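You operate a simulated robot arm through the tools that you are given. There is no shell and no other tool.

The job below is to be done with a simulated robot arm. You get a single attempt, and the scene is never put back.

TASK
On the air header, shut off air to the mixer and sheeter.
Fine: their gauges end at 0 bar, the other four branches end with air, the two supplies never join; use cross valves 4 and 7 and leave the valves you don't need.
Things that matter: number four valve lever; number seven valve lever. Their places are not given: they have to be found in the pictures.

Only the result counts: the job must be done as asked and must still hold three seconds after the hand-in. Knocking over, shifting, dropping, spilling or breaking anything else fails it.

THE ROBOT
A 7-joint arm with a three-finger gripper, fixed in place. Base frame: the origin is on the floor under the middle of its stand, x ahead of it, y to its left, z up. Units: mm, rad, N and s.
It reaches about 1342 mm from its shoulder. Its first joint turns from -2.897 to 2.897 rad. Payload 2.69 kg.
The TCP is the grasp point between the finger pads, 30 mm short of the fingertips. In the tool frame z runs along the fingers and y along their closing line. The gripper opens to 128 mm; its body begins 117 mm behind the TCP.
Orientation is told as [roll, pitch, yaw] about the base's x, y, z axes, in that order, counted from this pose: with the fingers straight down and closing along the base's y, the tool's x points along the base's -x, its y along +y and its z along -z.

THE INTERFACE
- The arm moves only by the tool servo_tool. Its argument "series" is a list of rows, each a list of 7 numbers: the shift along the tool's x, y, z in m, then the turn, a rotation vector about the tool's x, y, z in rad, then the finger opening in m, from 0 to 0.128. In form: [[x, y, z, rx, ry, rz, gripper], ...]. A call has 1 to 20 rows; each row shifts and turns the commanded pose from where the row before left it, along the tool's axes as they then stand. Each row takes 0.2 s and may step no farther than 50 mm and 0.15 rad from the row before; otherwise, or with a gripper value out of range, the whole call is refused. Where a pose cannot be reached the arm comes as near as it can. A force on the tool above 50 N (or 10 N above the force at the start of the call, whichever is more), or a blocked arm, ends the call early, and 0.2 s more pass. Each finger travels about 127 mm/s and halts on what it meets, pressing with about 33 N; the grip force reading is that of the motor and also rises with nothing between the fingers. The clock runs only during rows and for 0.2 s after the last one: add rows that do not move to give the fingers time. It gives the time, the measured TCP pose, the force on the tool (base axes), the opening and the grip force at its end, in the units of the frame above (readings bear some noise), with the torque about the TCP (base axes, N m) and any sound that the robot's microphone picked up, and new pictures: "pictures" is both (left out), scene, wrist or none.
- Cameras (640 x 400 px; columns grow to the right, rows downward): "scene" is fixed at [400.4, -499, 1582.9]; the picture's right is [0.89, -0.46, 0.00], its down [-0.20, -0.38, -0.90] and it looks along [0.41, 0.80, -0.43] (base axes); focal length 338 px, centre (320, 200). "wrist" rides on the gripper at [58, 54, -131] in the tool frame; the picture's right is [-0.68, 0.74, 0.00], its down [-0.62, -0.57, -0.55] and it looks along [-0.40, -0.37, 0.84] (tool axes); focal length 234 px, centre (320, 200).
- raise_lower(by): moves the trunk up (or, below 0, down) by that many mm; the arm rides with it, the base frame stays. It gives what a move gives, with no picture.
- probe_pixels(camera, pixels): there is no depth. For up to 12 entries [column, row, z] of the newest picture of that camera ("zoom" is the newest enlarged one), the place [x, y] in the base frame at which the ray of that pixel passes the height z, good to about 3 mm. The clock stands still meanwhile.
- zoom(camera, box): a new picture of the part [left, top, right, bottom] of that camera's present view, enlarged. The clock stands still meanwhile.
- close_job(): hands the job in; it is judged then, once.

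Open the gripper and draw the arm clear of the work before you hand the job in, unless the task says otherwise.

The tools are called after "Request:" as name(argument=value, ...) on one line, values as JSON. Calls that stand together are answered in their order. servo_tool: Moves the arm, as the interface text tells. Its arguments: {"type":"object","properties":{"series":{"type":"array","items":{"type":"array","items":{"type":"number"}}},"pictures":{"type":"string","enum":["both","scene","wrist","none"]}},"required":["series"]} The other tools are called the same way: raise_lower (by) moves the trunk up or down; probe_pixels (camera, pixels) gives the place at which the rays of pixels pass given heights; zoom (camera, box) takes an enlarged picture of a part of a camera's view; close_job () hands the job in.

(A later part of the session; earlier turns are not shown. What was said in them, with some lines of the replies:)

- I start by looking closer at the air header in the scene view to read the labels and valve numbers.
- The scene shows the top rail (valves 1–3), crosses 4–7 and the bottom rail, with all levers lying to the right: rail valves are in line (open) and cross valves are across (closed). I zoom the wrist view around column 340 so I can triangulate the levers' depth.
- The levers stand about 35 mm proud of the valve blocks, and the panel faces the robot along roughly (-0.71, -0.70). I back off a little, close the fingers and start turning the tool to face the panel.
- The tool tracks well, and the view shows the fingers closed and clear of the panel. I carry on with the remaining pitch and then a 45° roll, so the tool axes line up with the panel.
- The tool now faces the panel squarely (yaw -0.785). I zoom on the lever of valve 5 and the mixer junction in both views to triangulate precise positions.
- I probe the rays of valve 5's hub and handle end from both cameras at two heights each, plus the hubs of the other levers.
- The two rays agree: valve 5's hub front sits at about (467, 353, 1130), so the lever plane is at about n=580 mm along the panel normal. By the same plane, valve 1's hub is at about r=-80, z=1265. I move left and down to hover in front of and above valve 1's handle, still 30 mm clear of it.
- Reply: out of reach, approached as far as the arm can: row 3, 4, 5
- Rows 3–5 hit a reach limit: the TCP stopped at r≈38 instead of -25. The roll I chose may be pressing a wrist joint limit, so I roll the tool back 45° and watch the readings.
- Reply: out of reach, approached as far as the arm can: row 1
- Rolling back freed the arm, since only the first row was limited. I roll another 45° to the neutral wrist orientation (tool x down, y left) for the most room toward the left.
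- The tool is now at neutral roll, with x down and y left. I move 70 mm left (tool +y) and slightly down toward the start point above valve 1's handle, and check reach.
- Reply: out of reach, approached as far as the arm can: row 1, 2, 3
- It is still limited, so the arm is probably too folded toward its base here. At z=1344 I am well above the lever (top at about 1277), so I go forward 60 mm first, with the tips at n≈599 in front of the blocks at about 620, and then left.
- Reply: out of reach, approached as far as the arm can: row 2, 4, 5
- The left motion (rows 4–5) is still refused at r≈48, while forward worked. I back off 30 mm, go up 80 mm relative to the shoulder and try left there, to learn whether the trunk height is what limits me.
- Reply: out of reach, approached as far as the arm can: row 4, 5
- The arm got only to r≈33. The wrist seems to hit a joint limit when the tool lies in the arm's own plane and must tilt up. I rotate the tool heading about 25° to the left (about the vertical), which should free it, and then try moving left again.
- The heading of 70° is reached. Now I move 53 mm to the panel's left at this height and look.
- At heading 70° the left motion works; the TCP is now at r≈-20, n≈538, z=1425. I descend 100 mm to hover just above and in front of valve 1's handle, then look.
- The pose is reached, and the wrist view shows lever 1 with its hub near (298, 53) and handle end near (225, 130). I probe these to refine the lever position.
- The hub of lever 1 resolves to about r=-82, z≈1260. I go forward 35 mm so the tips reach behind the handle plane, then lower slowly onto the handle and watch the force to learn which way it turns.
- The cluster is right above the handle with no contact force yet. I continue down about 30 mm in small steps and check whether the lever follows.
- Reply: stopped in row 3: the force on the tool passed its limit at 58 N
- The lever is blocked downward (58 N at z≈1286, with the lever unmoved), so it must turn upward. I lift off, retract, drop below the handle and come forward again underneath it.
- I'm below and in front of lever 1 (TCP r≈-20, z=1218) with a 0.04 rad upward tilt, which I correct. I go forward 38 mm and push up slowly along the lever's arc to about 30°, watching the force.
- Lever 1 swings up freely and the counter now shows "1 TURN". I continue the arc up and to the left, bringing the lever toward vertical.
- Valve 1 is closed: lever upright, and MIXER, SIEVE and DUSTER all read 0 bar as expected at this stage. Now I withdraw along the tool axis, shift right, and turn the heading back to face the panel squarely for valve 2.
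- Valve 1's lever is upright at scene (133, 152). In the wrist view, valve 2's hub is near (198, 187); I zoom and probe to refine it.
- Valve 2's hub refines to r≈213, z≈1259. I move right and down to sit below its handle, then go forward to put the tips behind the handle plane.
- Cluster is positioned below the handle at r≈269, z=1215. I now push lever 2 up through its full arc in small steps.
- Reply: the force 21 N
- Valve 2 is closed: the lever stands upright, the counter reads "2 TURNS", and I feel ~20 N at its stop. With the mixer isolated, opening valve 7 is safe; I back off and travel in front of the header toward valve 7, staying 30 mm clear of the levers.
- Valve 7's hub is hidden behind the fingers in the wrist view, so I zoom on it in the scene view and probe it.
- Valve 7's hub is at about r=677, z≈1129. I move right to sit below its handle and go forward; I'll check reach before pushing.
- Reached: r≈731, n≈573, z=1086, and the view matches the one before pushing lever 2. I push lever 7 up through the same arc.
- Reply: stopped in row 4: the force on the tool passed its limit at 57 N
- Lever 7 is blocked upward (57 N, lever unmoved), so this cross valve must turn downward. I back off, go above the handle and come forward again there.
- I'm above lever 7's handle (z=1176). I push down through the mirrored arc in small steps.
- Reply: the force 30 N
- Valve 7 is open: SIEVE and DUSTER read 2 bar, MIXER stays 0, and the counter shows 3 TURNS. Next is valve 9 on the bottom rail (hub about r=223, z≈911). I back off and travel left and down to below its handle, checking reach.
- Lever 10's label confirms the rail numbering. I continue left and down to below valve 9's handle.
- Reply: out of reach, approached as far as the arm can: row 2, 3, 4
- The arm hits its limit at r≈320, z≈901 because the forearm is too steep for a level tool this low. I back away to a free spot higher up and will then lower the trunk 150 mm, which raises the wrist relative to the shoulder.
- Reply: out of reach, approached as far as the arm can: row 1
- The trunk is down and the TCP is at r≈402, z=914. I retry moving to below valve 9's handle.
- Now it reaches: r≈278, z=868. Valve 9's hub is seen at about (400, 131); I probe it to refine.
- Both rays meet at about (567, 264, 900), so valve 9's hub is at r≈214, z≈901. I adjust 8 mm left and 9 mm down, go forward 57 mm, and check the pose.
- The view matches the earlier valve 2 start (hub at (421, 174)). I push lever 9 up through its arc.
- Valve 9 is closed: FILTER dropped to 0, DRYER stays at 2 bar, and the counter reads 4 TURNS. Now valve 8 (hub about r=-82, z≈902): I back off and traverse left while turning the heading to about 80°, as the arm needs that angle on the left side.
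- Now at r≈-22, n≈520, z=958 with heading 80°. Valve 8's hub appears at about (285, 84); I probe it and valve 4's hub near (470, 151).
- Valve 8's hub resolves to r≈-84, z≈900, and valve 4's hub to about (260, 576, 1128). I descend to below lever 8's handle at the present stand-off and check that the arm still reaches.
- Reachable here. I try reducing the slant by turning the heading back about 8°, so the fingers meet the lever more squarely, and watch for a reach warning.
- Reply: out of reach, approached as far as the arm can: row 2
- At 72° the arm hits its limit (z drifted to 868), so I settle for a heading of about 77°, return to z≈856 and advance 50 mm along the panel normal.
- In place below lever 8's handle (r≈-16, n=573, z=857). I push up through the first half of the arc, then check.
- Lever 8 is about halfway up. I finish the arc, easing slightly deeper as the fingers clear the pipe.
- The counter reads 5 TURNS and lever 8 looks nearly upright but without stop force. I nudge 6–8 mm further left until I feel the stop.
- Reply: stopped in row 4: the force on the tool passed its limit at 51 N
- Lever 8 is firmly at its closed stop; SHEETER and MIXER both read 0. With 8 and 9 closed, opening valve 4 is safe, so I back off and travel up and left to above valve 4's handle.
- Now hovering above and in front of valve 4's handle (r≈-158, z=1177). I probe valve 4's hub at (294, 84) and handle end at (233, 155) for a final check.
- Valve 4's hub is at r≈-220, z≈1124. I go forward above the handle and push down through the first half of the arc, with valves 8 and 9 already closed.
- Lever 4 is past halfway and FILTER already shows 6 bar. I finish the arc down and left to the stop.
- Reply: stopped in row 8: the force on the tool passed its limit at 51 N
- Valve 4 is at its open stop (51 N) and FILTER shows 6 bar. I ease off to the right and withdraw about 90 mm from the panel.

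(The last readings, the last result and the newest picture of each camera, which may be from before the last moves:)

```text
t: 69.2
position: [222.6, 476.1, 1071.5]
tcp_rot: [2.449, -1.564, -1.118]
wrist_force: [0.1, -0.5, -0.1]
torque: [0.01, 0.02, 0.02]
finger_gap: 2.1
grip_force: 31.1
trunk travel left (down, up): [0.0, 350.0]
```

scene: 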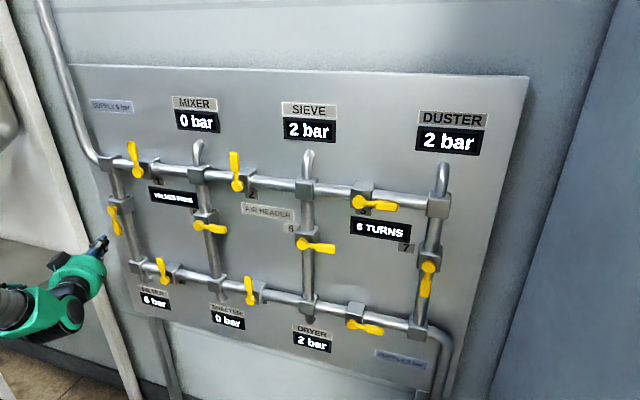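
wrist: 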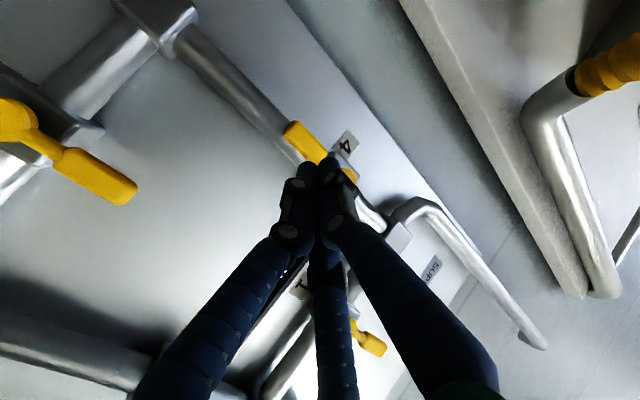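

All levers are as wanted. I move right and slightly back to free space in front of the panel, then open the gripper there.

Request:
servo_tool(series=[[0, 0.0106, -0.017, 0, 0, 0, 0], [0, -0.028, -0.0175, 0, 0, 0, 0], [0, -0.028, -0.0175, 0, 0, 0, 0], [0, -0.028, -0.0175, 0, 0, 0, 0.04], [0, 0, 0, 0, 0, 0, 0.08], [0, 0, 0, 0, 0, 0, 0.128], [0, 0, 0, 0, 0, 0, 0.128], [0, 0, 0, 0, 0, 0, 0.128]], pictures="both")

Request:
zoom(camera="scene", box=[80, 80, 280, 205])

Request:
zoom(camera="scene", box=[100, 240, 340, 390])

Request:
zoom(camera="scene", box=[270, 100, 510, 250])

```text
t: 71.0
position: [277.6, 390.5, 1071.8]
tcp_rot: [2.437, -1.563, -1.105]
wrist_force: [-0.5, 0.0, 0.6]
torque: [0.02, -0.01, -0.03]
finger_gap: 128.0
grip_force: 0.0
trunk travel left (down, up): [0.0, 350.0]
```

scene: 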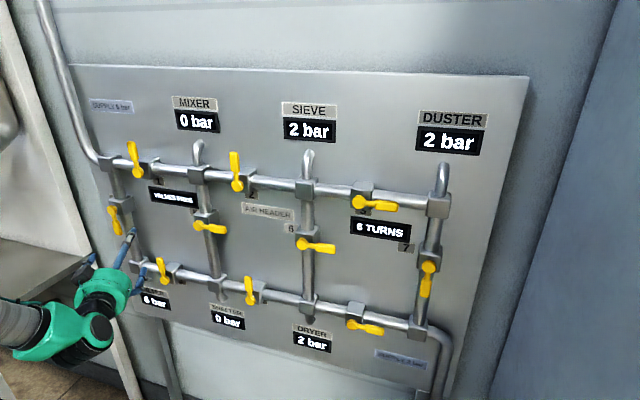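
wrist: 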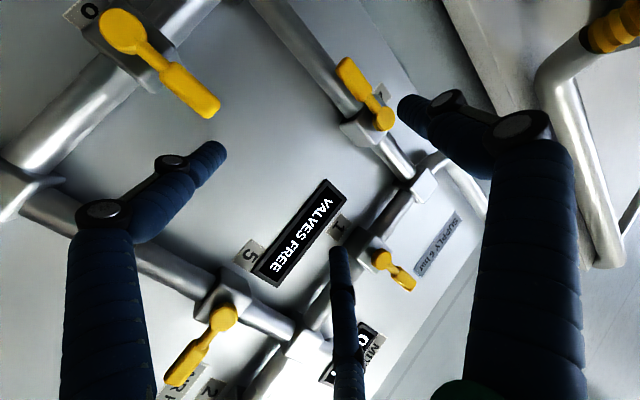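

```text
3.20 times, centred on (180, 142) of scene
```

zoom: 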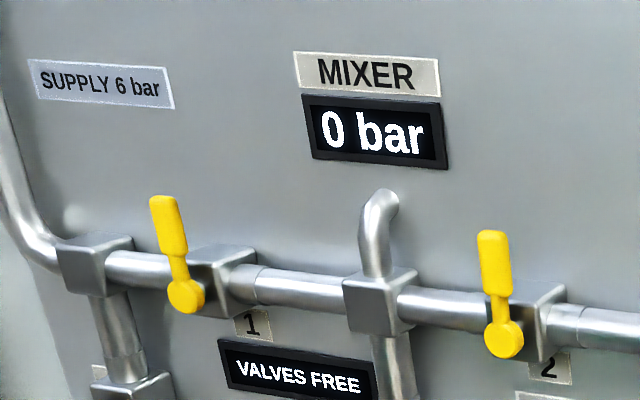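

```text
2.67 times, centred on (220, 315) of scene
```

zoom: 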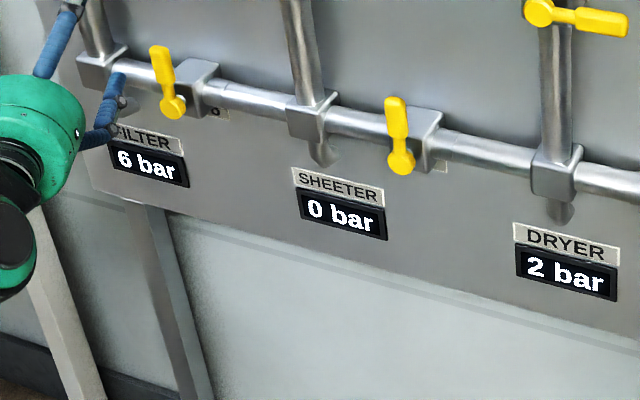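

```text
2.67 times, centred on (390, 175) of scene
```

zoom: 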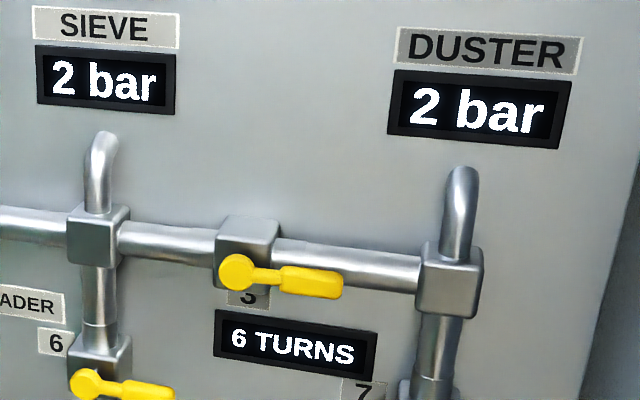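

All gauges read as wanted: MIXER 0, SHEETER 0, SIEVE 2, DUSTER 2, FILTER 6, DRYER 2, with 6 TURNS and "VALVES FREE". The gripper is open, so I draw back a little further and let it settle.

Request:
servo_tool(series=[[0, 0.0106, -0.017, 0, 0, 0, 0.128], [0, 0.0106, -0.017, 0, 0, 0, 0.128], [0, 0, 0, 0, 0, 0, 0.128], [0, 0, 0, 0, 0, 0, 0.128]], pictures="both")

```text
t: 72.0
position: [248.6, 361.2, 1071.9]
tcp_rot: [2.428, -1.564, -1.095]
wrist_force: [-0.3, 0.2, 0.9]
torque: [0.01, 0.02, -0.02]
finger_gap: 128.0
grip_force: 0.0
trunk travel left (down, up): [0.0, 350.0]
```

scene: 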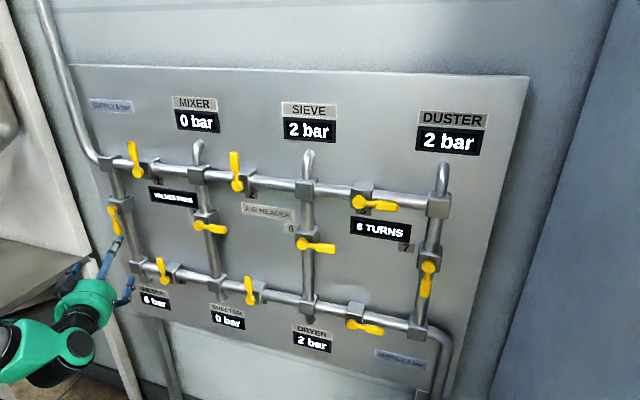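
wrist: 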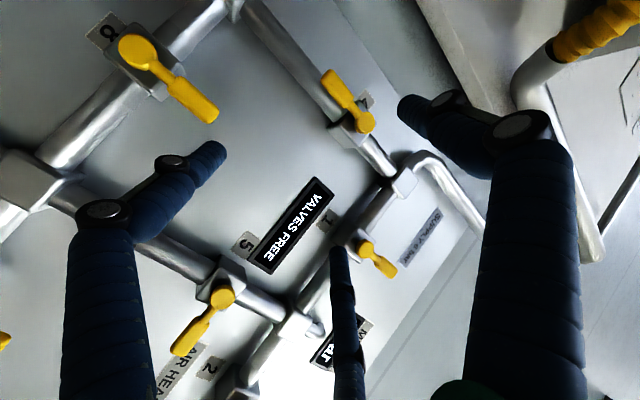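

The arm is clear with the gripper open, the force readings are near zero and the gauges are unchanged. I hand the job in.

Request:
close_job()

```text
The job is handed in.
```

Air to the mixer and sheeter is shut off: both gauges read 0 bar when I handed the job in. The other four branches still have air:

| Branch | Gauge |
|---|---|
| Mixer | 0 bar |
| Sheeter | 0 bar |
| Sieve | 2 bar |
| Duster | 2 bar |
| Dryer | 2 bar |
| Filter | 6 bar |

- **Closed:** rail valves 1 and 2 isolate the mixer, and 8 and 9 isolate the sheeter.
- **Opened:** cross valve 7 now feeds the sieve and duster from the 2 bar supply. Cross valve 4 feeds the filter from the 6 bar supply.
- **Left alone:** I did not turn valves 3, 5, 6 and 10. The header's counter shows 6 turns in total.
- **Supplies kept apart:** I closed valves 1 and 2 before opening 7, and 8 and 9 before opening 4, so the two supplies were never connected.

Early on I pushed levers 1 and 7 the wrong way against their stops, at just under 60 N. Neither lever moved, and both turned freely the right way afterwards. I handed in with the gripper open and the arm clear of the header.
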